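You operate a simulated robot arm through the tools that you are given. There is no shell and no other tool. Be economical: measure what you need, move in short steps, check, and stop when the job is done.

Carry out the task below with a simulated robot arm. There is one attempt and no reset: what you move stays moved.

Task
Move the small red die from the grey holder to the blue case.
Fine: lift it out with the press; the slide plate ends pulled out.
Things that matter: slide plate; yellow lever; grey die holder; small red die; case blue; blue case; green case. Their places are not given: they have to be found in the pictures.

Only the result counts: the job must be done as asked and must still hold three seconds after the hand-in. Knocking over, shifting, dropping, spilling or breaking anything else fails it.

Robot
A 6-joint arm with a two-finger parallel gripper, fixed in place. Base frame: the origin is at the foot of the arm, x ahead of it, y to its left, z up; the work surface is at about z = 860. Lengths are in mm, angles in degrees, forces in N, time in s.
With the tool pointing down near the work surface it reaches from about 240 to 640 mm from the base axis. Its first joint turns from -66.0 to 66.0 degrees. Payload 2.7 kg.
The tool frame sits at the grasp point between the pads (the TCP): z along the fingers, y along the line on which they close. The tips reach 23 mm beyond it. The gripper opens to 94 mm. The fingers are 38 mm wide and 10 mm thick; the gripper's body (54 by 96 mm) begins 39 mm behind the TCP.
Orientation is that of the tool frame in the base frame, as a unit quaternion [w, x, y, z]. With the fingers straight down and closing along the base's y, the tool's x points along the base's -x, its y along +y and its z along -z.

Tools
- The arm moves only by the tool apply_moves. Its argument "series" is a list of rows, each a list of 7 numbers: the shift along the tool's x, y, z in mm, then the turn, a rotation vector about the tool's x, y, z in degrees, then the opening, from 0 (shut) to 1 (fully open). In form: [[x, y, z, ax, ay, az, grip], ...]. A call has 1 to 8 rows; each row is the pose to reach, as a shift and turn from the pose commanded when the call began, along the tool's axes at that moment. Each row takes 0.2 s and may step no farther than 50 mm and 8.6 degrees from the row before; otherwise, or with a gripper value out of range, the whole call is refused. Where a pose cannot be reached the arm comes as near as it can. A force on the tool above 50 N (or 10 N above the force at the start of the call, whichever is more), or a blocked arm, ends the call early, and 0.2 s more pass. Each finger travels about 45 mm/s and halts on what it meets, pressing with about 37 N; the grip force reading is that of the motor and also rises with nothing between the fingers. The clock runs only during rows and for 0.2 s after the last one: add rows that repeat a pose to give the fingers time. The reply holds the time, the measured pose of the TCP, the force on the tool along the base axes, the opening and the grip force, in the units named above and with some noise.
- Cameras (640 x 400 px; columns grow to the right, rows downward): "scene" is fixed at [86.3, -447.3, 1393.2]; the picture's right is [0.62, -0.78, 0.00], its down [-0.52, -0.41, -0.75] and it looks along [0.59, 0.46, -0.67] (base axes); focal length 285 px, centre (320, 200). "wrist" rides on the gripper at [-39, 0, -44] in the tool frame; the picture's right is [0.00, -1.00, 0.00], its down [0.97, 0.00, -0.24] and it looks along [0.24, 0.00, 0.97] (tool axes); focal length 218 px, centre (320, 200).
- capture(camera): a new picture of that camera. It takes no simulated time.
- locate(camera, pixels): for up to 12 pixels [column, row] of the newest picture of that camera ("zoom" is the newest enlarged one), the place [x, y, z] in the base frame of the surface seen there, good to about 3 mm. It takes no simulated time.
- enlarge(camera, box): a new picture of the part [left, top, right, bottom] of that camera's present view, enlarged. It takes no simulated time.
- close_job(): hands the job in; it is judged then, once.

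Go step by step. Measure first, check grasps and placings, and put right what went wrong. The budget is 80 turns and 46 pictures, counting those below and the enlarged ones. Unless the task says otherwise, let go and move clear before handing in, and close with one line.

The tools are called after "Emit:" as name(argument=value, ...) on one line, values as JSON. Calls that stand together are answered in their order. apply_moves: Moves the arm, as the interface text tells. Its arguments: {"type":"object","properties":{"series":{"type":"array","items":{"type":"array","items":{"type":"number"}}}},"required":["series"]} The other tools are called the same way: capture (camera) takes a picture; locate (camera, pixels) gives the place of the surface under pixels of a picture; enlarge (camera, box) takes an enlarged picture of a part of a camera's view; close_job () hands the job in.

At the start:

```text
clock: 0.0
tcp_pos: [334.3, -49.7, 1166.5]
orientation: [-0.001, 0.0, 1.0, 0.0]
wrist_force: [0.6, -0.4, 1.1]
finger_gap: 94.0
grasp_force: 0.0
```

scene: 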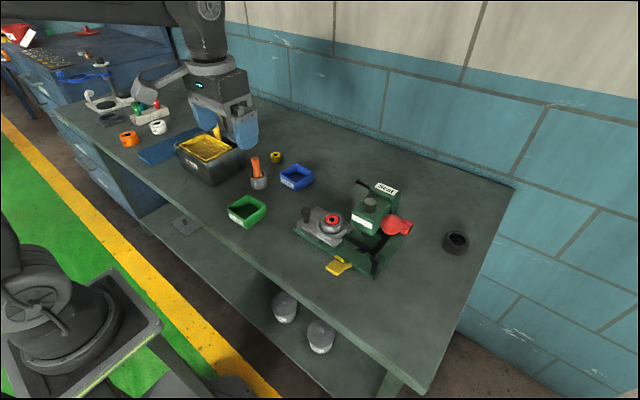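
wrist: 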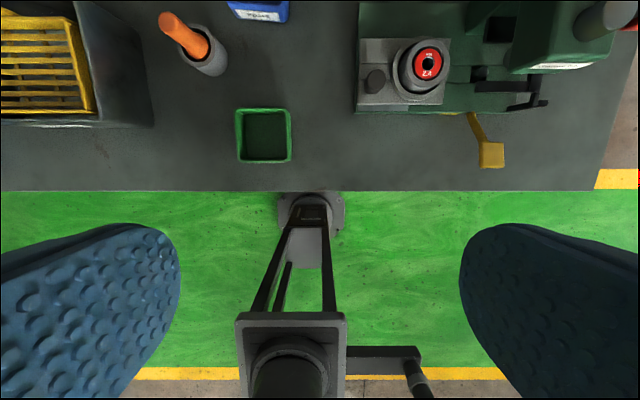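

The scene shows the green press with a grey holder and red die near (332,219), a yellow lever near (340,266), and a blue case near (296,177). I'll enlarge both views of the press.

Emit:
enlarge(camera="scene", box=[270, 160, 430, 290])

Emit:
enlarge(camera="wrist", box=[340, 0, 640, 190])

```text
3.08 times, centred on (350, 225) of scene
```

zoom: 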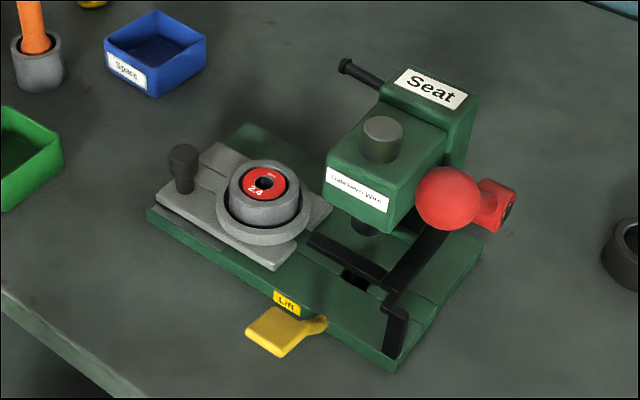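

```text
2.11 times, centred on (490, 95) of wrist
```

zoom: 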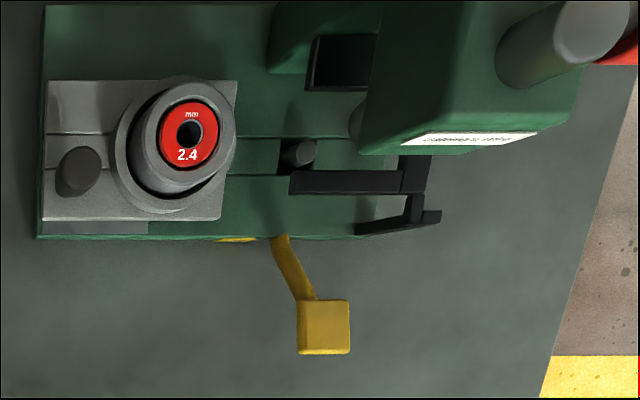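

The plate appears to be pulled out already, with a pin seen in a slot at zoom (300,152) between the plate and the ram. I'll measure these points and read the labels.

Emit:
locate(camera="zoom", pixels=[[75, 165], [167, 150], [190, 110], [50, 90], [220, 215], [300, 150], [325, 325], [280, 245], [340, 182], [410, 205], [40, 235], [215, 95]])

Emit:
enlarge(camera="scene", box=[335, 175, 415, 240])

Emit:
enlarge(camera="scene", box=[295, 200, 385, 280])

Emit:
enlarge(camera="scene", box=[220, 145, 320, 230])

```text
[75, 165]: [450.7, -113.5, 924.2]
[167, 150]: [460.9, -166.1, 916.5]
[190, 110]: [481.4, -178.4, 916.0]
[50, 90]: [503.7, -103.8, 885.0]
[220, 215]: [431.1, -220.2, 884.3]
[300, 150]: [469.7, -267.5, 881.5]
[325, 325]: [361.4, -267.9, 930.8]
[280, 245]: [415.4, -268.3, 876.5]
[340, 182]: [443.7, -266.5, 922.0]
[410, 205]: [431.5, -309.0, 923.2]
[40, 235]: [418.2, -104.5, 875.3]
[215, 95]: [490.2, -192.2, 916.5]
```

```text
6.15 times, centred on (375, 208) of scene
```

zoom: 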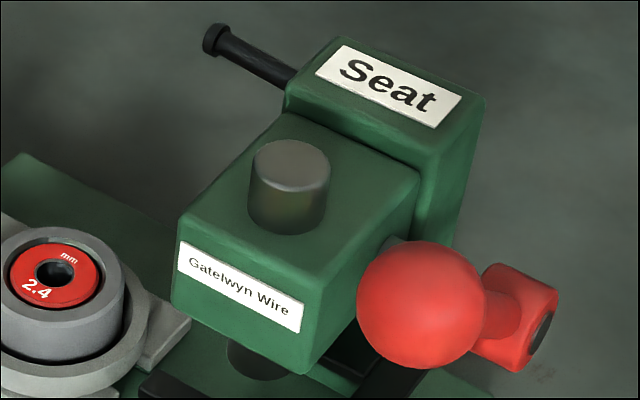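

```text
5.00 times, centred on (340, 240) of scene
```

zoom: 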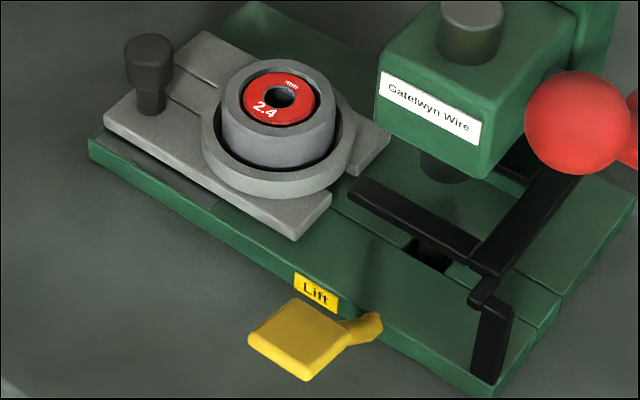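

```text
4.71 times, centred on (270, 188) of scene
```

zoom: 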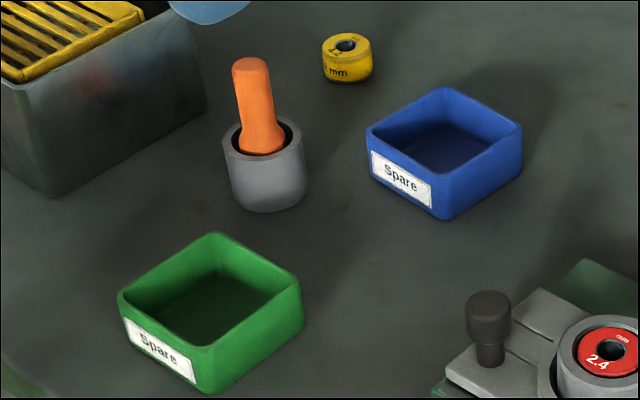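

The plate needs to slide under the black fork (z≈922), then the yellow lever (pad ≈ [361,-268,931]) lifts the die. I'll move the wrist camera over the press for better geometry.

Emit:
apply_moves(series=[[-20, -40, 0, 0, 0, 0, 1], [-40, -80, 0, 0, 0, 0, 1], [-60, -120, 0, 0, 0, 0, 1], [-80, -150, 0, 0, 0, 0, 1], [-86, -170, 0, 0, 0, 0, 1], [-86, -170, 0, 0, 0, 0, 1]])

Emit:
enlarge(camera="wrist", box=[180, 20, 480, 208])

```text
clock: 1.4
tcp_pos: [420.7, -220.4, 1166.8]
orientation: [0.0, 0.0, 1.0, 0.0]
wrist_force: [-0.7, 0.1, -0.5]
finger_gap: 94.3
grasp_force: 0.0
```

```text
2.13 times, centred on (330, 114) of wrist
```

zoom: 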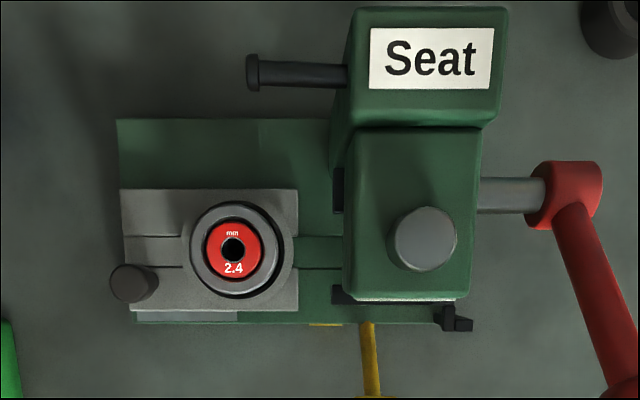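

Emit:
locate(camera="zoom", pixels=[[133, 283], [234, 228], [215, 228], [253, 260], [192, 245], [277, 245], [423, 238], [350, 298], [350, 140], [470, 290], [297, 195], [122, 195]])

Emit:
capture(camera="wrist")

```text
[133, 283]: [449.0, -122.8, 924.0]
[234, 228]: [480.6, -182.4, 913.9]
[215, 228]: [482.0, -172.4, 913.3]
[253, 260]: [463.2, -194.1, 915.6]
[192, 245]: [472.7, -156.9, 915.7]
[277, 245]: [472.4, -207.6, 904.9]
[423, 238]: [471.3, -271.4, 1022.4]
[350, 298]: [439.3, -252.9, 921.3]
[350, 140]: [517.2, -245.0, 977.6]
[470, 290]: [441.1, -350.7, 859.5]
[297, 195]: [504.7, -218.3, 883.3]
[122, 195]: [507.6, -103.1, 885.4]
```

```text
37 pictures are left
```

wrist: 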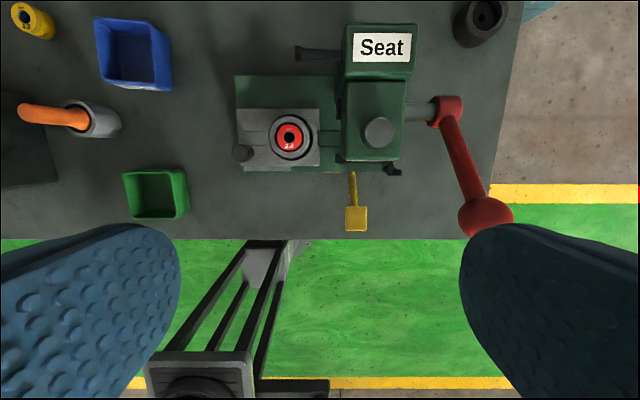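

Holder centre ≈ (472,-180), lift pin/ram at y ≈ -270, and knob ≈ (450,-117), so the plate must travel about 90 mm in -y. I'll turn the gripper -90° about its z, so the fingers close along x clear of the press head, and move above the knob.

Emit:
apply_moves(series=[[-4, 20, 0, 0, 0, -8.5, 1], [-8, 40, 0, 0, 0, -17, 1], [-12, 60, 0, 0, 0, -25.5, 1], [-16, 80, 0, 0, 0, -34, 1], [-20, 100, 0, 0, 0, -42.5, 0.8], [-24, 111, 20, 0, 0, -51, 0.7], [-29, 111, 40, 0, 0, -59.5, 0.6], [-29, 111, 60, 0, 0, -68, 0.55]])

Emit:
apply_moves(series=[[0, 0, 20, 0, 0, -8, 0.55], [0, 0, 40, 0, 0, -15, 0.55], [0, 0, 60, 0, 0, -22, 0.55], [0, 0, 80, 0, 0, -22, 0.55], [0, 0, 80, 0, 0, -22, 0.55]])

Emit:
capture(camera="wrist")

```text
clock: 3.2
tcp_pos: [449.7, -109.7, 1106.3]
orientation: [0.0, -0.56, 0.828, 0.0]
wrist_force: [0.6, 0.6, 0.0]
finger_gap: 51.6
grasp_force: 0.0
```

```text
clock: 4.4
tcp_pos: [449.2, -108.1, 1026.3]
orientation: [0.0, 0.707, -0.707, 0.0]
wrist_force: [-0.5, -0.7, -0.1]
finger_gap: 51.7
grasp_force: 0.1
```

```text
36 pictures are left
```

wrist: 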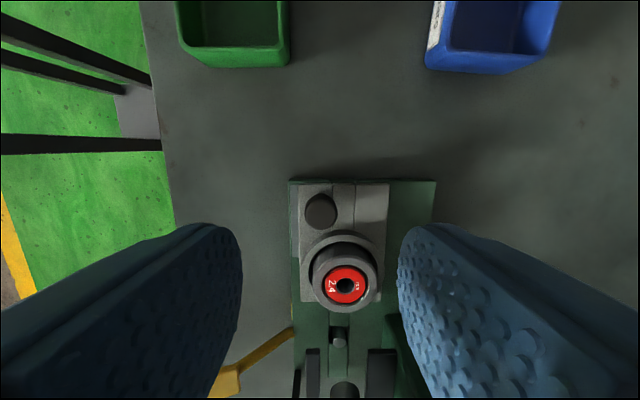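

The view shows the knob at (320,210), between the fingers. I'll locate it, the holder and the fork parts before descending.

Emit:
locate(camera="wrist", pixels=[[320, 200], [320, 210], [335, 210], [306, 210], [347, 287], [338, 340], [312, 360], [380, 360], [345, 388], [297, 375], [320, 187]])

Emit:
enlarge(camera="wrist", box=[260, 170, 440, 400])

```text
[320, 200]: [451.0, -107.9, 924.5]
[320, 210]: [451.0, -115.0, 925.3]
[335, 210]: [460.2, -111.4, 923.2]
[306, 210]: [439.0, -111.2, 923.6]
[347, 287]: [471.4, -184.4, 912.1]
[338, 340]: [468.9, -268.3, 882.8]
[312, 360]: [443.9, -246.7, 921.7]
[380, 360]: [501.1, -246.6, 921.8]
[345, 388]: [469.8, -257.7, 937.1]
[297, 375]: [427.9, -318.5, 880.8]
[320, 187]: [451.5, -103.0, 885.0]
```

```text
1.74 times, centred on (350, 285) of wrist
```

zoom: 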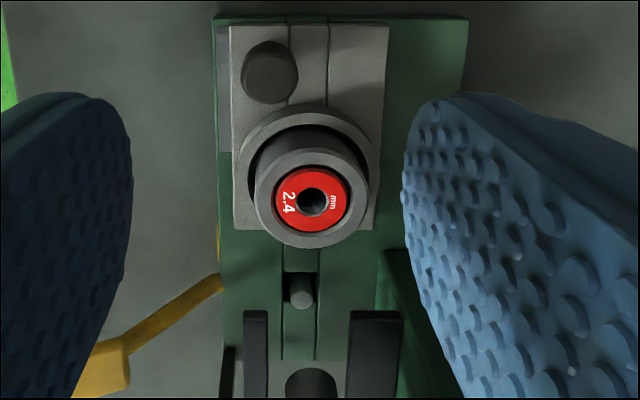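

Knob centre is ≈ (450,-113), top 924, and the fork tips are at y ≈ -246, z 922. I'll descend to z≈918 and close on the knob.

Emit:
apply_moves(series=[[0, 0, 40, 0, 0, 0, 0.5], [0, 0, 80, 0, 0, 0, 0.5], [0, 0, 108, 0, 0, 0, 0.5], [0, 0, 108, 0, 0, 0, 0.5], [0, 0, 108, 0, 0, 0, 0.15], [0, 0, 108, 0, 0, 0, 0.15], [0, 0, 108, 0, 0, 0, 0.15]])

```text
clock: 6.0
tcp_pos: [449.9, -107.0, 919.2]
orientation: [0.001, -0.707, 0.708, -0.001]
wrist_force: [7.3, -0.4, -7.3]
finger_gap: 23.8
grasp_force: 45.0
```

The fingers are holding the knob (gap 23.8). I'll push the plate in along -y in small steps.

Emit:
apply_moves(series=[[10, 0, 0, 0, 0, 0, 0.15], [20, 0, 0, 0, 0, 0, 0.15], [30, 0, 0, 0, 0, 0, 0.15], [40, 0, 0, 0, 0, 0, 0.15], [50, 0, 0, 0, 0, 0, 0.15], [50, 0, 0, 0, 0, 0, 0.15]])

Emit:
capture(camera="scene")

```text
clock: 7.4
tcp_pos: [450.3, -154.0, 919.3]
orientation: [0.003, -0.704, 0.71, 0.001]
wrist_force: [-3.7, 44.6, 11.4]
finger_gap: 23.8
grasp_force: 45.3
```

```text
34 pictures are left
```

scene: 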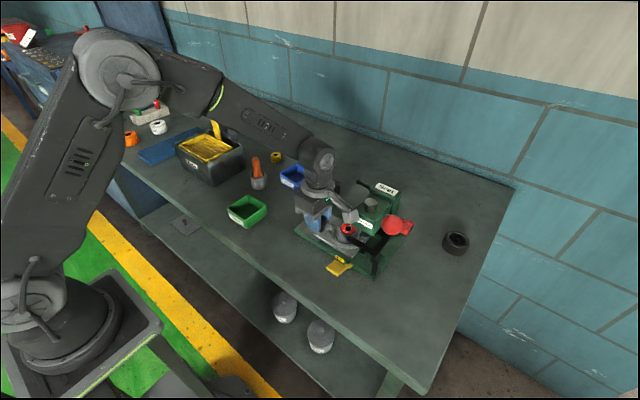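

The plate followed 47 mm, but with 45 N against it, so I need to see whether that's friction or an obstacle.

Emit:
enlarge(camera="scene", box=[290, 175, 420, 280])

Emit:
enlarge(camera="wrist", box=[220, 170, 460, 400])

```text
3.81 times, centred on (355, 228) of scene
```

zoom: 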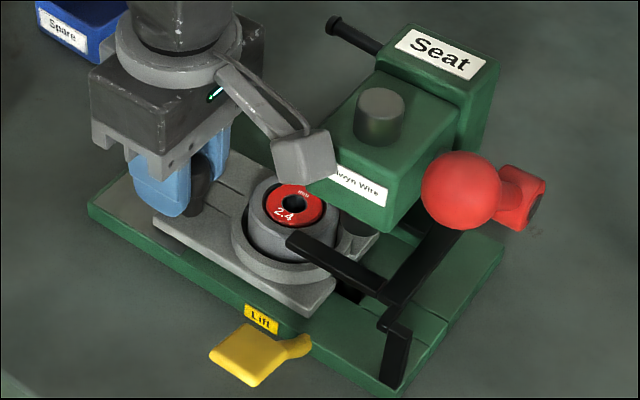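

```text
1.74 times, centred on (340, 285) of wrist
```

zoom: 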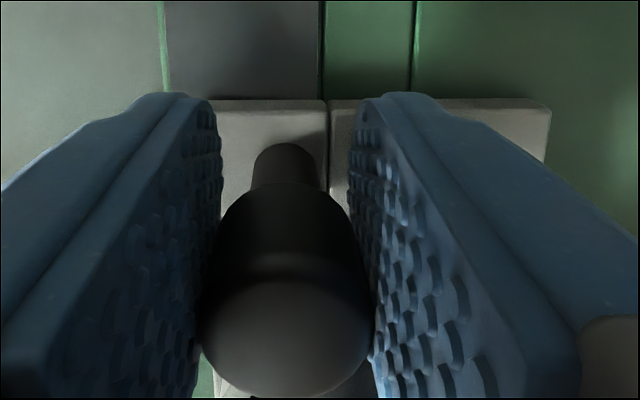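

In the scene zoom, a grey bracket on the gripper at (300,160) reaches toward the press head. I'll check where it is.

Emit:
locate(camera="scene", pixels=[[351, 216], [344, 212], [334, 205], [356, 223], [349, 229], [361, 218], [340, 236]])

```text
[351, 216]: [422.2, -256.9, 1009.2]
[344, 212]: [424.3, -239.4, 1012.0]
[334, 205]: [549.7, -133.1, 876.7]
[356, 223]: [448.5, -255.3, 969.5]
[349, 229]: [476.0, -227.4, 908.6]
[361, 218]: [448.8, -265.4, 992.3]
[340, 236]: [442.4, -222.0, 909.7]
```

The bracket tip reaches y≈-257 at z≈1010 and is touching the press head. I'll back off, release, rise, and turn back to the original orientation so the bracket points toward -x.

Emit:
apply_moves(series=[[-6, 0, 0, 0, 0, 0, 0.15], [-6, 0, 0, 0, 0, 0, 0.5], [-6, 0, 0, 0, 0, 0, 0.5], [-6, 0, 0, 0, 0, 0, 0.5], [-6, 0, -35, 0, 0, 0, 0.5], [-30, 0, -75, 0, 0, 0, 0.5], [-60, 0, -105, 0, 0, 0, 0.5], [-60, 0, -105, 0, 0, 0, 0.5]])

Emit:
apply_moves(series=[[0, 0, 0, 0, 0, 8.5, 0.3], [0, 0, 0, 0, 0, 17, 0], [0, 0, 0, 0, 0, 25.5, 0], [0, 0, 0, 0, 0, 34, 0], [0, 0, 0, 0, 0, 42.5, 0], [0, 0, 0, 0, 0, 51, 0], [0, 0, 0, 0, 0, 59.5, 0], [0, 0, 0, 0, 0, 68, 0]])

Emit:
apply_moves(series=[[0, 0, 0, 0, 0, 8, 0], [0, 0, 0, 0, 0, 16, 0], [0, 0, 0, 0, 0, 22, 0], [0, 0, 0, 0, 0, 22, 0]])

Emit:
capture(camera="scene")

Emit:
capture(camera="wrist")

```text
clock: 9.2
tcp_pos: [451.5, -97.3, 1023.4]
orientation: [0.0, -0.707, 0.708, 0.0]
wrist_force: [-0.3, -0.1, 0.2]
finger_gap: 47.0
grasp_force: 0.0
```

```text
clock: 11.0
tcp_pos: [448.8, -98.3, 1024.1]
orientation: [-0.001, -0.189, 0.982, 0.0]
wrist_force: [0.0, 0.1, 0.6]
finger_gap: 0.0
grasp_force: 37.4
```

```text
clock: 12.0
tcp_pos: [449.9, -97.9, 1024.7]
orientation: [0.0, 0.002, 1.0, 0.0]
wrist_force: [0.2, 0.8, 0.4]
finger_gap: 0.0
grasp_force: 37.2
```

```text
31 pictures are left
```

scene: 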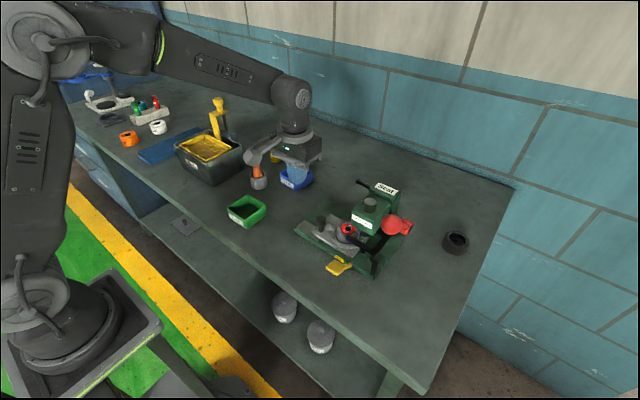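

```text
30 pictures are left
```

wrist: 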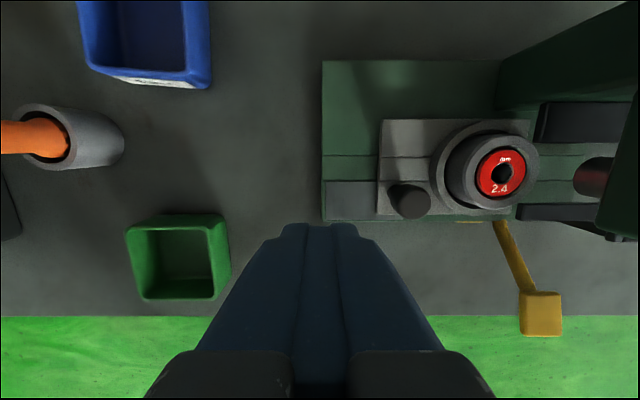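

The plate is partly in, with the knob at (410,200). I'll locate it.

Emit:
locate(camera="wrist", pixels=[[410, 200], [395, 200], [380, 150], [500, 172], [575, 175], [540, 310], [330, 140]])

```text
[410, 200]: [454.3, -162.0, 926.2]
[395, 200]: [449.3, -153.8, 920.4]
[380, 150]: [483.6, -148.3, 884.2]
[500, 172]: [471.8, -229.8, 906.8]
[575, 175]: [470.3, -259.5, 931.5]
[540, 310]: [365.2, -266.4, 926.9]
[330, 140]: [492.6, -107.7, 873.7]
```

The plate edge is at y=-148, so 45 mm has been done and the knob centre is ≈ -158. I'll lower the closed fingers behind the knob at y≈-122 and push.

Emit:
apply_moves(series=[[0, -12, 36, 0, 0, 0, 0], [0, -24, 72, 0, 0, 0, 0], [0, -24, 108, 0, 0, 0, 0], [0, -30, 108, 0, 0, 0, 0], [0, -38, 108, 0, 0, 0, 0], [0, -46, 108, 0, 0, 0, 0], [0, -54, 108, 0, 0, 0, 0], [0, -62, 108, 0, 0, 0, 0]])

Emit:
apply_moves(series=[[0, -6, 0, 0, 0, 0, 0], [0, -12, 0, 0, 0, 0, 0], [0, -15, 0, 0, 0, 0, 0]])

Emit:
enlarge(camera="scene", box=[290, 175, 420, 280])

```text
clock: 13.8
tcp_pos: [448.4, -161.0, 916.1]
orientation: [0.0, -0.001, 1.0, 0.001]
wrist_force: [-0.4, 0.5, 0.3]
finger_gap: 0.0
grasp_force: 37.2
```

```text
clock: 14.6
tcp_pos: [450.3, -176.1, 916.8]
orientation: [0.0, 0.0, 1.0, -0.001]
wrist_force: [0.5, -0.3, 0.0]
finger_gap: 0.2
grasp_force: 36.8
```

```text
3.81 times, centred on (355, 228) of scene
```

zoom: 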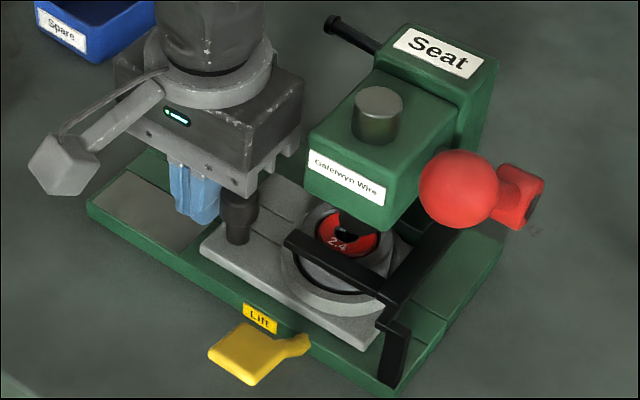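

The plate slides freely and the holder is nearly under the fork. I'll push on in small steps to the stop.

Emit:
apply_moves(series=[[0, -3, 0, 0, 0, 0, 0], [0, -6, 0, 0, 0, 0, 0], [0, -8, 0, 0, 0, 0, 0], [0, -10, 0, 0, 0, 0, 0]])

Emit:
enlarge(camera="wrist", box=[290, 40, 640, 260])

Emit:
enlarge(camera="scene", box=[290, 175, 420, 280])

```text
clock: 15.6
tcp_pos: [449.4, -182.1, 915.7]
orientation: [0.0, -0.001, 1.0, 0.001]
wrist_force: [-3.5, 26.1, 4.9]
finger_gap: 0.0
grasp_force: 36.6
```

```text
1.82 times, centred on (465, 150) of wrist
```

zoom: 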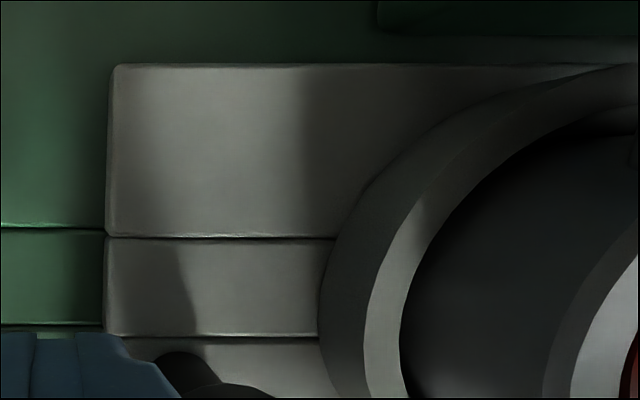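

```text
3.81 times, centred on (355, 228) of scene
```

zoom: 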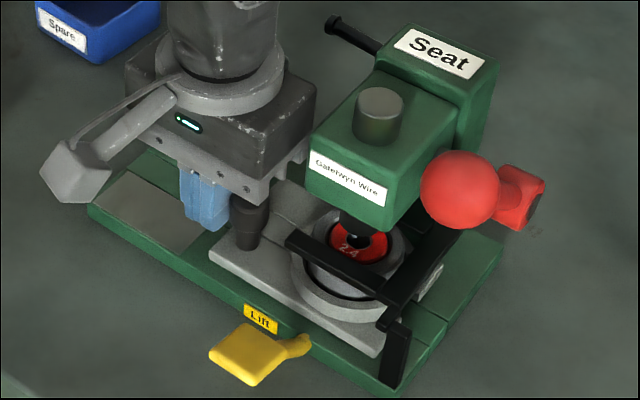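

The push stopped at y=-182 with 26 N. I'll check where the plate and die are now.

Emit:
locate(camera="zoom", pixels=[[250, 205], [372, 240], [350, 252], [215, 250], [393, 218], [310, 225], [298, 120], [322, 100]])

Emit:
locate(camera="wrist", pixels=[[351, 110], [351, 150], [355, 140]])

```text
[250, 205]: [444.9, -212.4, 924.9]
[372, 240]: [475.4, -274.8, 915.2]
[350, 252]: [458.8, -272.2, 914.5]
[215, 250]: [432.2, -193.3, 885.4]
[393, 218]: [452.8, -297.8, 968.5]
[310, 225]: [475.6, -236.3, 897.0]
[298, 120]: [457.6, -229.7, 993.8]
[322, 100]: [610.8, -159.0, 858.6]
```

```text
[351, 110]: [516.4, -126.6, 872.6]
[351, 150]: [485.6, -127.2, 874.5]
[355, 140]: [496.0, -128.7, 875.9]
```

The plate edge is at y≈-193 and the die at ≈ (470,-272), which is over the pin, so the plate is at its stop. I'll back off and raise, then measure the lever pad and red ball.

Emit:
apply_moves(series=[[0, 20, 0, 0, 0, 0, 0], [0, 30, -40, 0, 0, 0, 0], [30, 10, -88, 0, 0, 0, 0], [60, -30, -110, 0, 0, 0, 0], [88, -60, -130, 0, 0, 0, 0], [88, -60, -130, 0, 0, 0, 0]])

Emit:
capture(camera="wrist")

Emit:
capture(camera="scene")

```text
refused: row 3 steps farther than a row can; nothing moved
```

```text
26 pictures are left
```

wrist: 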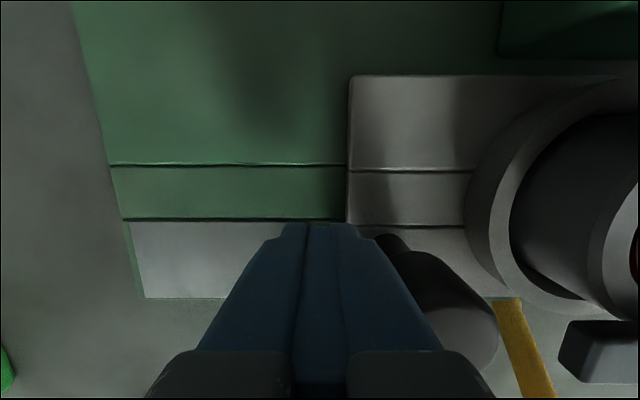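

```text
25 pictures are left
```

scene: 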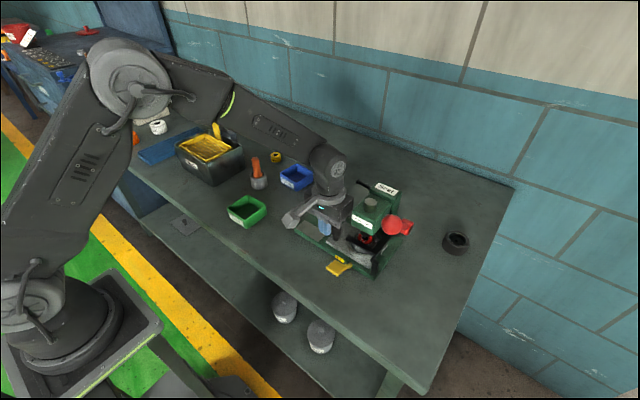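

The call was refused for a step that was too long, so I'll repeat it with shorter steps.

Emit:
apply_moves(series=[[0, 20, 0, 0, 0, 0, 0], [0, 30, -40, 0, 0, 0, 0], [25, 20, -70, 0, 0, 0, 0], [50, 0, -100, 0, 0, 0, 0], [75, -25, -125, 0, 0, 0, 0], [90, -50, -130, 0, 0, 0, 0], [90, -50, -130, 0, 0, 0, 0]])

Emit:
capture(camera="wrist")

Emit:
enlarge(camera="scene", box=[290, 175, 430, 290])

```text
clock: 17.2
tcp_pos: [360.2, -235.7, 1047.5]
orientation: [0.0, 0.0, 1.0, 0.0]
wrist_force: [0.1, 0.0, 0.3]
finger_gap: 0.1
grasp_force: 36.7
```

```text
24 pictures are left
```

wrist: 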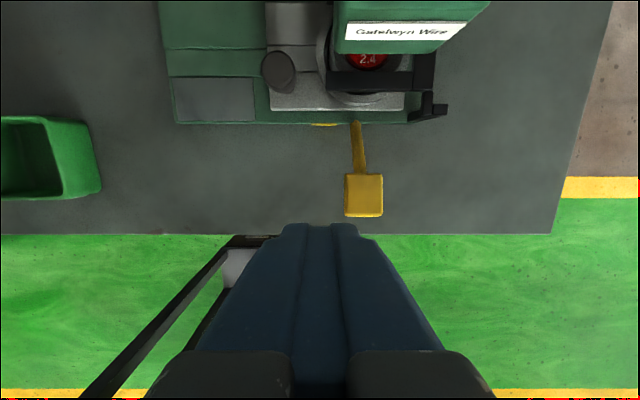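

```text
3.48 times, centred on (360, 232) of scene
```

zoom: 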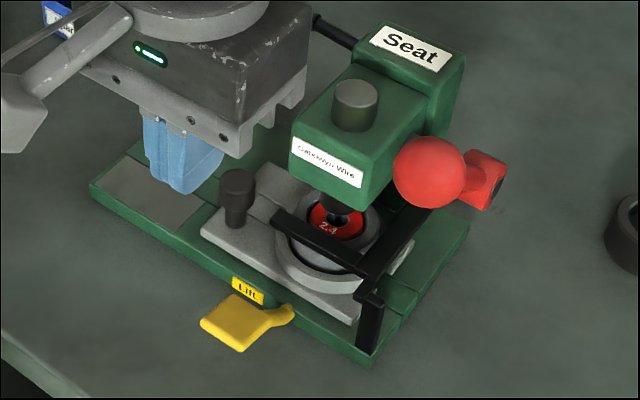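

Emit:
locate(camera="zoom", pixels=[[430, 172], [400, 170], [430, 205], [235, 318], [215, 322], [240, 345], [265, 325], [285, 312]])

Emit:
locate(camera="wrist", pixels=[[364, 195], [348, 180], [380, 212], [356, 150], [355, 125]])

```text
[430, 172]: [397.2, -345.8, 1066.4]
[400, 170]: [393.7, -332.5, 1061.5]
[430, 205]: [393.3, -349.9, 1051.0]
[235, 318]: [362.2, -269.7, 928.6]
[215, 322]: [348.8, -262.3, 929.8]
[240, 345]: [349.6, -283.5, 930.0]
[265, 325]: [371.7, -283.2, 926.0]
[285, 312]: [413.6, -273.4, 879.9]
```

```text
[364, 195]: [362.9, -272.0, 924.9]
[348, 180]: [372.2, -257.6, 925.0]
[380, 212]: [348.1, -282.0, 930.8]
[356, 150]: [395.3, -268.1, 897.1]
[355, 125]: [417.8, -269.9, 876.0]
```

The pad spans x 348–374, y -284…-258 at z≈929, and the red ball (≈[400,-350,1055]) is clear. I'll move above the pad and press down gradually.

Emit:
apply_moves(series=[[3, -15, 10, 0, 0, 0, 0], [3, -30, 40, 0, 0, 0, 0], [3, -30, 75, 0, 0, 0, 0], [3, -30, 90, 0, 0, 0, 0], [3, -30, 96, 0, 0, 0, 0], [3, -30, 102, 0, 0, 0, 0]])

Emit:
enlarge(camera="scene", box=[290, 175, 430, 290])

```text
clock: 18.6
tcp_pos: [358.0, -265.6, 944.0]
orientation: [0.0, 0.0, 1.0, 0.0]
wrist_force: [-0.3, -0.9, 0.6]
finger_gap: 0.3
grasp_force: 37.1
```

```text
3.48 times, centred on (360, 232) of scene
```

zoom: 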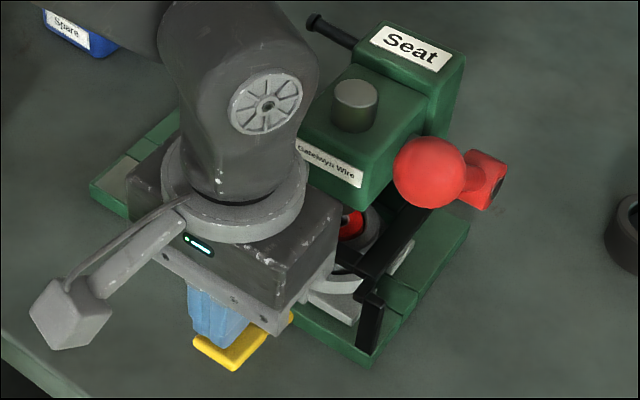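

The fingertips are on the pad and force is still low. I'll press further in small steps.

Emit:
apply_moves(series=[[0, 0, 6, 0, 0, 0, 0], [0, 0, 12, 0, 0, 0, 0], [0, 0, 18, 0, 0, 0, 0], [0, 0, 24, 0, 0, 0, 0], [0, 0, 30, 0, 0, 0, 0], [0, 0, 36, 0, 0, 0, 0], [0, 0, 42, 0, 0, 0, 0]])

Emit:
enlarge(camera="scene", box=[290, 175, 430, 290])

```text
clock: 20.2
tcp_pos: [355.6, -265.4, 908.3]
orientation: [0.001, 0.0, 1.0, 0.0]
wrist_force: [-9.8, 7.6, 20.3]
finger_gap: 0.2
grasp_force: 36.6
stopped in row 7: the force on the tool passed its limit (the readings are from after the stop); the commanded pose is now the measured one
```

```text
3.48 times, centred on (360, 232) of scene
```

zoom: 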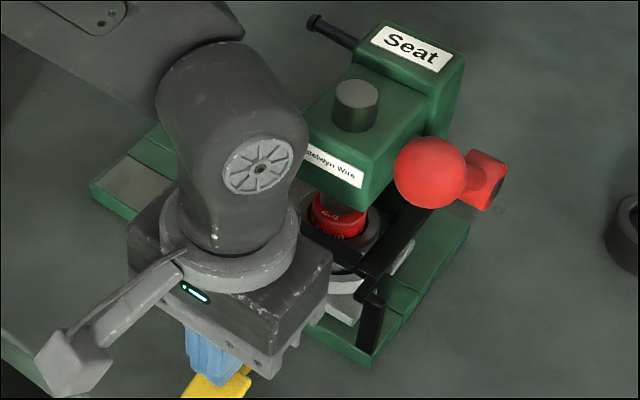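

The die is raised out of the holder at zoom (340,215), and the lever has reached its stop. I'll let the lever up gently and see whether the die stays.

Emit:
apply_moves(series=[[0, 0, -8, 0, 0, 0, 0], [0, 0, -18, 0, 0, 0, 0], [0, 0, -30, 0, 0, 0, 0], [0, 0, -50, 0, 0, 0, 0], [0, 20, -90, 0, 0, 0, 0], [0, 50, -130, 0, 0, 0, 0], [0, 90, -130, 0, 0, 0, 0], [0, 90, -130, 0, 0, 0, 0]])

Emit:
enlarge(camera="scene", box=[290, 175, 430, 290])

```text
clock: 22.0
tcp_pos: [354.6, -177.2, 1036.3]
orientation: [0.002, 0.001, 1.0, -0.001]
wrist_force: [0.2, 0.3, -0.3]
finger_gap: 0.0
grasp_force: 37.0
```

```text
3.48 times, centred on (360, 232) of scene
```

zoom: 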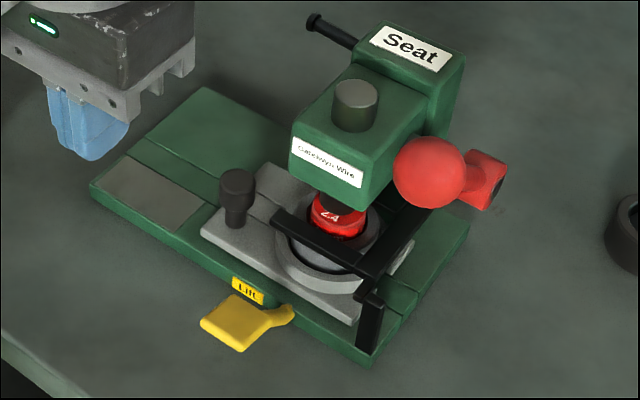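

The die stays raised and the lever has returned. To pull the plate out, I'll open the gripper fully and put the -y finger between the knob (centre y≈-204) and the holder collar.

Emit:
apply_moves(series=[[-30, 4, 0, 0, 0, 0, 1], [-65, 4, 0, 0, 0, 0, 1], [-95, 4, 0, 0, 0, 0, 1], [-95, 4, 20, 0, 0, 0, 1], [-95, 4, 40, 0, 0, 0, 1], [-95, 4, 60, 0, 0, 0, 1], [-95, 4, 60, 0, 0, 0, 1]])

Emit:
capture(camera="wrist")

Emit:
enlarge(camera="scene", box=[290, 175, 430, 290])

```text
clock: 23.6
tcp_pos: [451.3, -172.3, 975.4]
orientation: [0.001, 0.0, 1.0, -0.001]
wrist_force: [-0.4, -0.4, 0.7]
finger_gap: 93.9
grasp_force: 0.2
```

```text
19 pictures are left
```

wrist: 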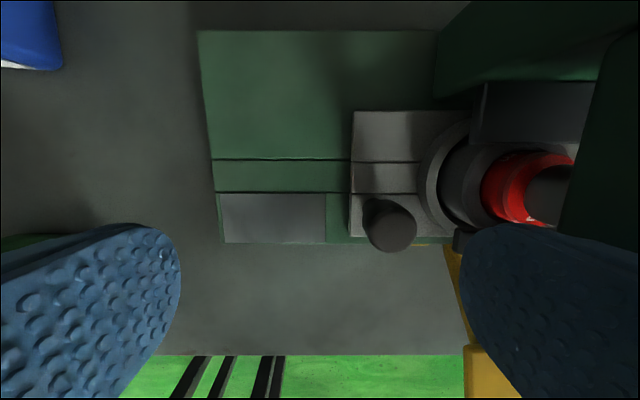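

```text
3.48 times, centred on (360, 232) of scene
```

zoom: 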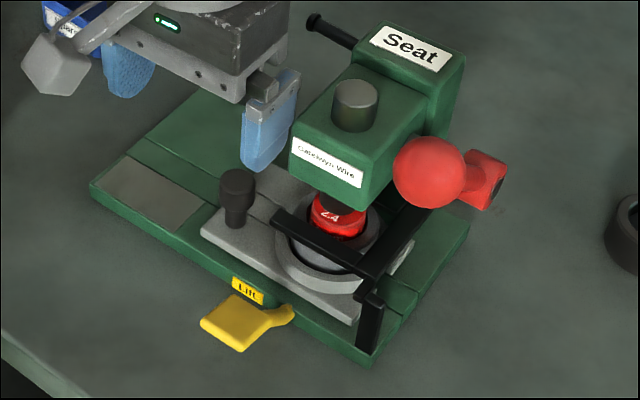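

Emit:
locate(camera="wrist", pixels=[[392, 230], [412, 222], [372, 222], [422, 190], [460, 240], [354, 150], [520, 185]])

Emit:
locate(camera="zoom", pixels=[[262, 165], [285, 155], [238, 180], [252, 190], [275, 262], [280, 225], [295, 140]])

```text
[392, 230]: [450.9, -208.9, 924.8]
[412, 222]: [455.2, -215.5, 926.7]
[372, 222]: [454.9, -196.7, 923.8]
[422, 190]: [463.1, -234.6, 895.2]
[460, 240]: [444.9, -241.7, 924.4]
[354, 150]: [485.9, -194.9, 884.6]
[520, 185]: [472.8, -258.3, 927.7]
```

```text
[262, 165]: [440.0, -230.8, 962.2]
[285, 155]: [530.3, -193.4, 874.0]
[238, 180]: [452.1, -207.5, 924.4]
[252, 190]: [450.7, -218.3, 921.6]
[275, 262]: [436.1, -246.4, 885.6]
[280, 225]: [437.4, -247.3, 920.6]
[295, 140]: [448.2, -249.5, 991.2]
```

The knob's -y edge is ≈ -217, the collar edge -234 (top z≈895) and the fork tips ≈ -243. I'll lower the fingers to z≈925, so the tips at 902 stay above the collar, and then draw in +y.

Emit:
apply_moves(series=[[0, -2, 0, 0, 0, 0, 1], [0, -2, 20, 0, 0, 0, 1], [0, -2, 38, 0, 0, 0, 1], [0, -2, 50, 0, 0, 0, 1], [0, -2, 50, 0, 0, 0, 1]])

Emit:
enlarge(camera="scene", box=[290, 175, 430, 290])

```text
clock: 24.8
tcp_pos: [450.2, -174.2, 925.4]
orientation: [0.001, 0.0, 1.0, -0.002]
wrist_force: [0.1, 0.1, 0.8]
finger_gap: 94.0
grasp_force: 0.1
```

```text
3.48 times, centred on (360, 232) of scene
```

zoom: 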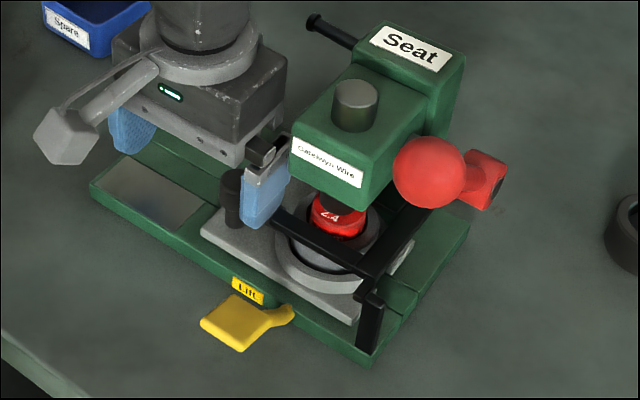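

The finger sits between the knob and the fork without contact. I'll pull in +y.

Emit:
apply_moves(series=[[0, 6, 0, 0, 0, 0, 1], [0, 14, 0, 0, 0, 0, 1], [0, 22, 0, 0, 0, 0, 1], [0, 30, 0, 0, 0, 0, 1], [0, 40, 0, 0, 0, 0, 1], [0, 50, 0, 0, 0, 0, 1]])

Emit:
enlarge(camera="scene", box=[290, 175, 430, 290])

```text
clock: 26.2
tcp_pos: [450.9, -123.1, 925.9]
orientation: [0.001, 0.0, 1.0, -0.001]
wrist_force: [0.2, 0.0, 0.1]
finger_gap: 94.1
grasp_force: 0.1
```

```text
3.48 times, centred on (360, 232) of scene
```

zoom: 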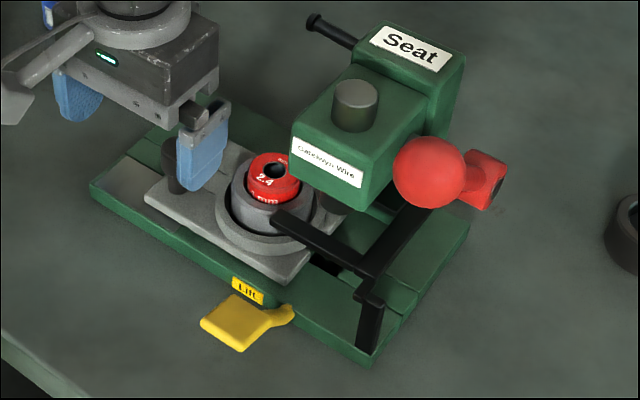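

The plate and the raised die are following. I'll continue to the out stop.

Emit:
apply_moves(series=[[0, 10, 0, 0, 0, 0, 1], [0, 20, 0, 0, 0, 0, 1], [0, 30, 0, 0, 0, 0, 1], [0, 38, 0, 0, 0, 0, 1], [0, 42, 0, 0, 0, 0, 1], [0, 45, 0, 0, 0, 0, 1], [0, 47, 0, 0, 0, 0, 1]])

Emit:
enlarge(camera="scene", box=[270, 160, 410, 275])

```text
clock: 27.8
tcp_pos: [451.0, -80.6, 926.3]
orientation: [0.001, 0.002, 1.0, -0.004]
wrist_force: [7.5, -45.3, -11.9]
finger_gap: 94.1
grasp_force: 0.1
```

```text
3.48 times, centred on (340, 218) of scene
```

zoom: 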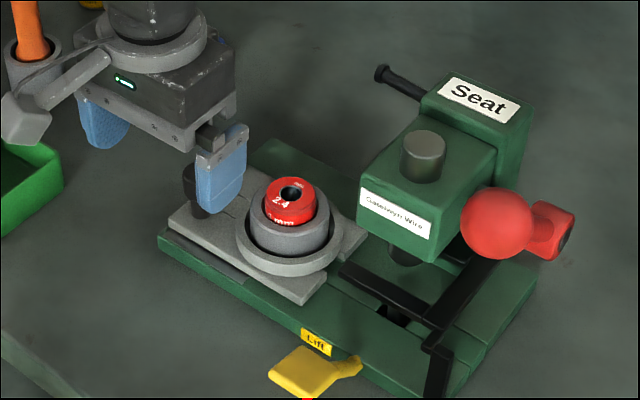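

The plate is at its out stop and the die sticks up from the holder at zoom (290,200). I'll back off slightly, rise, and measure the die.

Emit:
apply_moves(series=[[0, -5, 0, 0, 0, 0, 1], [0, -5, -20, 0, 0, 0, 1], [0, -5, -60, 0, 0, 0, 1], [-5, -40, -90, 0, 0, 0, 1], [-10, -75, -110, 0, 0, 0, 1], [-18, -98, -120, 0, 0, 0, 1], [-18, -98, -120, 0, 0, 0, 1]])

Emit:
capture(camera="wrist")

Emit:
capture(camera="scene")

```text
clock: 29.4
tcp_pos: [467.8, -175.4, 1044.7]
orientation: [0.001, 0.0, 1.0, -0.001]
wrist_force: [-0.6, 0.0, 0.7]
finger_gap: 94.1
grasp_force: 0.0
```

```text
14 pictures are left
```

wrist: 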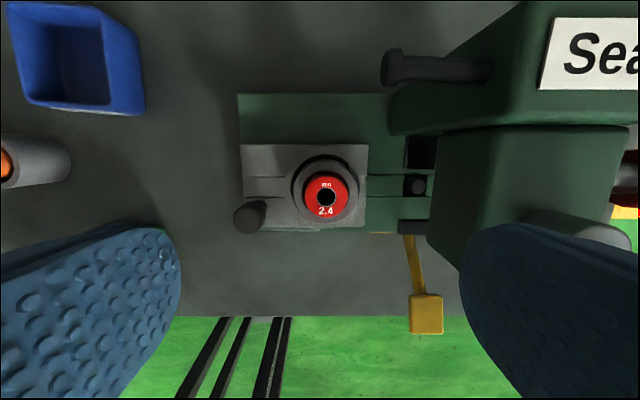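

```text
13 pictures are left
```

scene: 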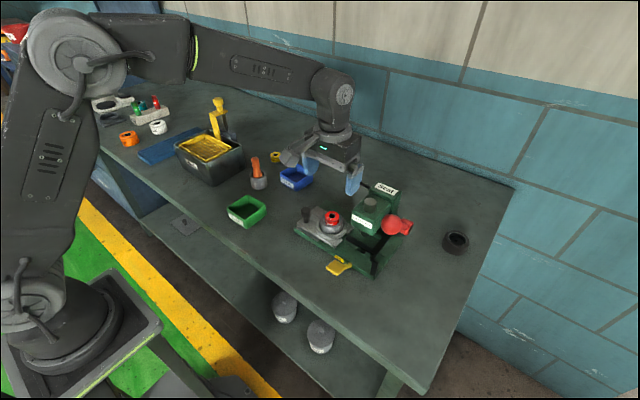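

Emit:
locate(camera="wrist", pixels=[[312, 188], [340, 188], [326, 175], [326, 210], [387, 68], [400, 70], [395, 125], [430, 235], [70, 65], [25, 10], [137, 110], [345, 215]])

Emit:
locate(camera="scene", pixels=[[296, 180], [282, 176], [311, 177], [296, 167], [298, 190]])

```text
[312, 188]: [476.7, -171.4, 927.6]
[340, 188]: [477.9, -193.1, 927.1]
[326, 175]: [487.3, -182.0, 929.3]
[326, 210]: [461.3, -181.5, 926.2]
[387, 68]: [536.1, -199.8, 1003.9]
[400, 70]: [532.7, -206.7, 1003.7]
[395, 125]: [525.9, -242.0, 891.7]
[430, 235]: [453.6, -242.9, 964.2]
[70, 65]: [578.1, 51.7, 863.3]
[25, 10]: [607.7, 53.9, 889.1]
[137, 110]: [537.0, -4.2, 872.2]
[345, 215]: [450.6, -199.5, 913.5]
```

```text
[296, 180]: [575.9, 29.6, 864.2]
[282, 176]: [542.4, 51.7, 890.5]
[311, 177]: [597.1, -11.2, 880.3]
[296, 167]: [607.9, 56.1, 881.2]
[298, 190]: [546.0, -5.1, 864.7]
```

Die centre is ≈ (473,-182), top 928. The black rod tip at (534,-198,1003) is near the camera side, so I'll yaw -12° for clearance, narrow the opening and descend to z≈942.

Emit:
apply_moves(series=[[-3, -3, 0, 0, 0, -6, 0.8], [-5, -6.5, 0, 0, 0, -12, 0.6], [-5, -6.5, 30, 0, 0, -12, 0.6], [-5, -6.5, 60, 0, 0, -12, 0.6], [-5, -6.5, 85, 0, 0, -12, 0.6], [-5, -6.5, 97, 0, 0, -12, 0.6], [-5, -6.5, 102, 0, 0, -12, 0.6], [-5, -6.5, 102, 0, 0, -12, 0.6]])

Emit:
enlarge(camera="scene", box=[280, 170, 400, 265])

```text
clock: 31.2
tcp_pos: [473.9, -180.6, 945.5]
orientation: [0.001, -0.104, 0.995, -0.001]
wrist_force: [0.4, 0.3, -0.1]
finger_gap: 56.7
grasp_force: 0.1
```

```text
4.21 times, centred on (340, 218) of scene
```

zoom: 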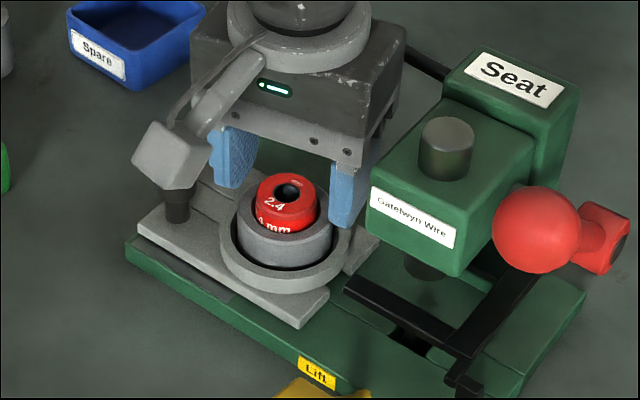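

The die sits between the fingers with clearance all round. I'll lower 3 mm and close.

Emit:
apply_moves(series=[[0, 0, 3, 0, 0, 0, 0.6], [0, 0, 3, 0, 0, 0, 0.35], [0, 0, 3, 0, 0, 0, 0.15], [0, 0, 3, 0, 0, 0, 0.15], [0, 0, 3, 0, 0, 0, 0.15]])

```text
clock: 32.4
tcp_pos: [474.7, -180.7, 942.6]
orientation: [0.0, -0.105, 0.994, -0.001]
wrist_force: [-0.3, -0.3, -0.4]
finger_gap: 32.6
grasp_force: 36.5
```

The die is gripped at a gap of 32.6 mm. I'll lift slowly.

Emit:
apply_moves(series=[[0, 0, -4, 0, 0, 0, 0.15], [0, 0, -10, 0, 0, 0, 0.15], [0, 0, -20, 0, 0, 0, 0.15], [0, 0, -40, 0, 0, 0, 0.15], [0, 0, -70, 0, 0, 0, 0.15], [0, 0, -105, 0, 0, 0, 0.15], [0, 0, -105, 0, 0, 0, 0.15]])

Emit:
enlarge(camera="scene", box=[260, 130, 400, 245])

```text
clock: 34.0
tcp_pos: [474.2, -180.3, 1047.0]
orientation: [0.001, -0.104, 0.995, 0.0]
wrist_force: [0.4, 0.2, -1.8]
finger_gap: 32.5
grasp_force: 36.4
```

```text
3.48 times, centred on (330, 188) of scene
```

zoom: 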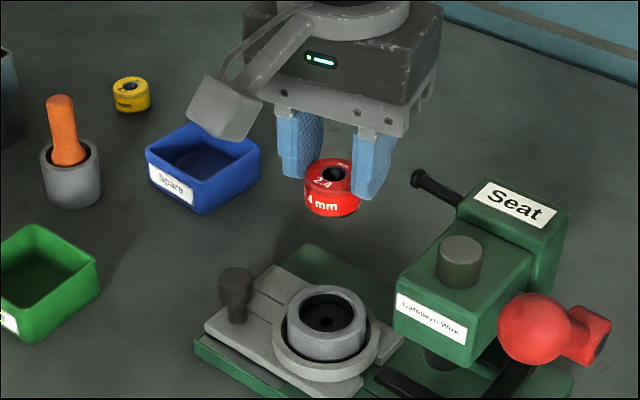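

The die is out of the holder and held, and the plate is still out. I'll carry it over the blue case, centre ≈ (575,24), turning back to yaw 0.

Emit:
apply_moves(series=[[-20, 26, 0, 0, 0, 2, 0.15], [-45, 57, 0, 0, 0, 4, 0.15], [-70, 88, 0, 0, 0, 6, 0.15], [-95, 120, 0, 0, 0, 8, 0.15], [-120, 150, 0, 0, 0, 10, 0.15], [-135, 170, 0, 0, 0, 12, 0.15], [-141, 178.5, 0, 0, 0, 12, 0.15], [-141, 178.5, 0, 0, 0, 12, 0.15]])

Emit:
capture(camera="wrist")

Emit:
enlarge(camera="scene", box=[240, 110, 360, 205])

```text
clock: 35.8
tcp_pos: [574.0, 23.5, 1045.2]
orientation: [0.001, 0.0, 1.0, -0.001]
wrist_force: [0.0, 0.6, -1.4]
finger_gap: 32.8
grasp_force: 37.2
```

```text
10 pictures are left
```

wrist: 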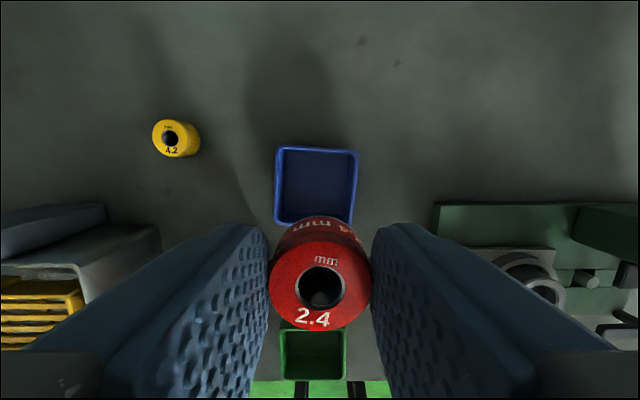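

```text
4.21 times, centred on (300, 158) of scene
```

zoom: 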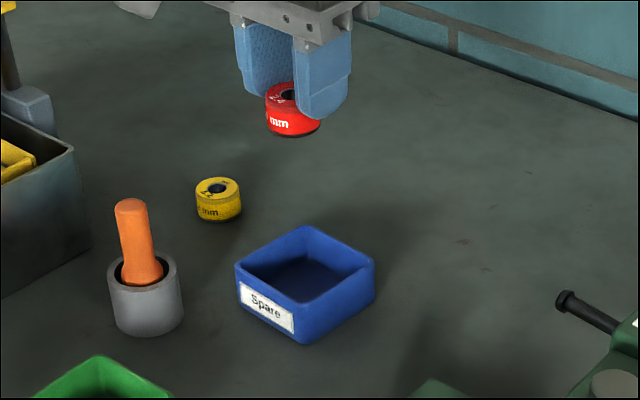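

Emit:
locate(camera="wrist", pixels=[[280, 150], [355, 153], [277, 219], [317, 149], [279, 185], [355, 185], [317, 180], [285, 185], [350, 185]])

Emit:
locate(camera="zoom", pixels=[[237, 267], [307, 229], [372, 265], [304, 308], [310, 275], [304, 300], [292, 133], [292, 108]])

```text
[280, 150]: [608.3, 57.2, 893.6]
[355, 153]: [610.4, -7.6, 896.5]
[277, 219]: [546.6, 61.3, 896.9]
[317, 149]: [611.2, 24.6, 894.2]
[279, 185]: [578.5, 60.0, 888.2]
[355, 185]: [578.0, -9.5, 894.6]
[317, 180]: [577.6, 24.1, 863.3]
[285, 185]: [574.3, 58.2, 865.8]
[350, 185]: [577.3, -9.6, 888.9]
```

```text
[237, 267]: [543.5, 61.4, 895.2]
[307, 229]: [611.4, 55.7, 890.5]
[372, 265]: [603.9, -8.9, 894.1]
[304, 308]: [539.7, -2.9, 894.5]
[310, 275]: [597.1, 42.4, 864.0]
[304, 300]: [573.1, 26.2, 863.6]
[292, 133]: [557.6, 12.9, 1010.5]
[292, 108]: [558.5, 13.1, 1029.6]
```

Case centre is ≈ (576,26), rim 895, floor 863.5, and the die bottom is about 36 mm below the TCP. I'll descend centred to z≈905, where the closed fingers clear the inner walls by about 3 mm.

Emit:
apply_moves(series=[[-2, 2, 20, 0, 0, 0, 0.15], [-2, 2, 55, 0, 0, 0, 0.15], [-2, 2, 90, 0, 0, 0, 0.15], [-2, 2, 108, 0, 0, 0, 0.15], [-2, 2, 108, 0, 0, 0, 0.15]])

Emit:
enlarge(camera="scene", box=[250, 135, 340, 205])

Emit:
capture(camera="wrist")

```text
clock: 37.0
tcp_pos: [576.7, 26.2, 937.2]
orientation: [0.001, 0.0, 1.0, 0.0]
wrist_force: [0.2, 0.2, -1.5]
finger_gap: 32.8
grasp_force: 36.7
```

```text
5.71 times, centred on (295, 170) of scene
```

zoom: 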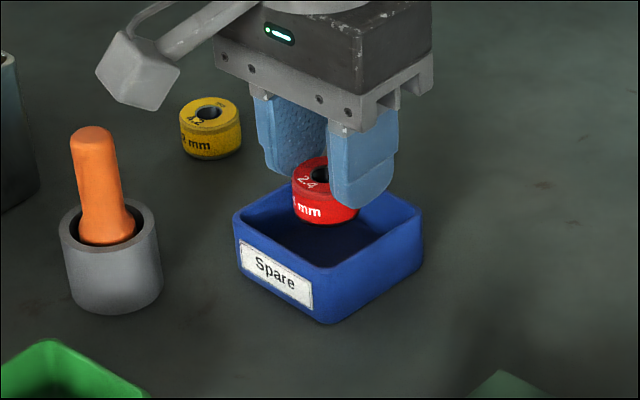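

```text
7 pictures are left
```

wrist: 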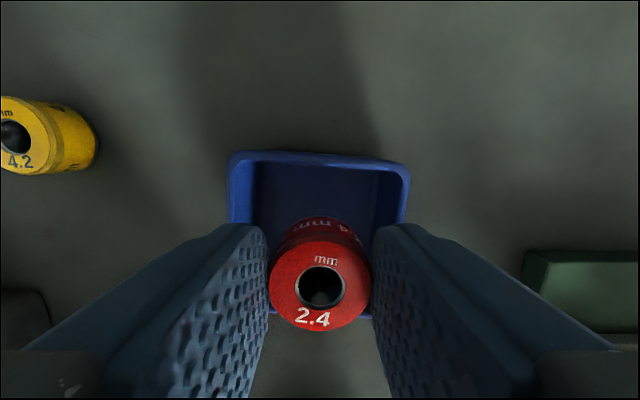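

The die is centred over the case. Before lowering, I'll check the bracket's clearance to the orange handle.

Emit:
locate(camera="zoom", pixels=[[92, 135], [140, 95], [130, 70], [150, 85], [325, 220], [325, 170]])

```text
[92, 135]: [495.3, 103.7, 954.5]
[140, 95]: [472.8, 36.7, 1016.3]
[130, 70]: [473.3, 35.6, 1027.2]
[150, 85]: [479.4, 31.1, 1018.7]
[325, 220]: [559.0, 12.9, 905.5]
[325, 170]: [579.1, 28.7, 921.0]
```

Clearance is fine, since the orange handle is at y≈104. I'll lower in fine steps to the case floor.

Emit:
apply_moves(series=[[0, 0, 12, 0, 0, 0, 0.15], [0, 0, 22, 0, 0, 0, 0.15], [0, 0, 30, 0, 0, 0, 0.15], [0, 0, 33, 0, 0, 0, 0.15], [0, 0, 33, 0, 0, 0, 0.15]])

```text
clock: 38.2
tcp_pos: [575.7, 23.6, 905.2]
orientation: [0.001, 0.0, 1.0, -0.001]
wrist_force: [-0.3, -0.1, -1.2]
finger_gap: 32.7
grasp_force: 37.7
```

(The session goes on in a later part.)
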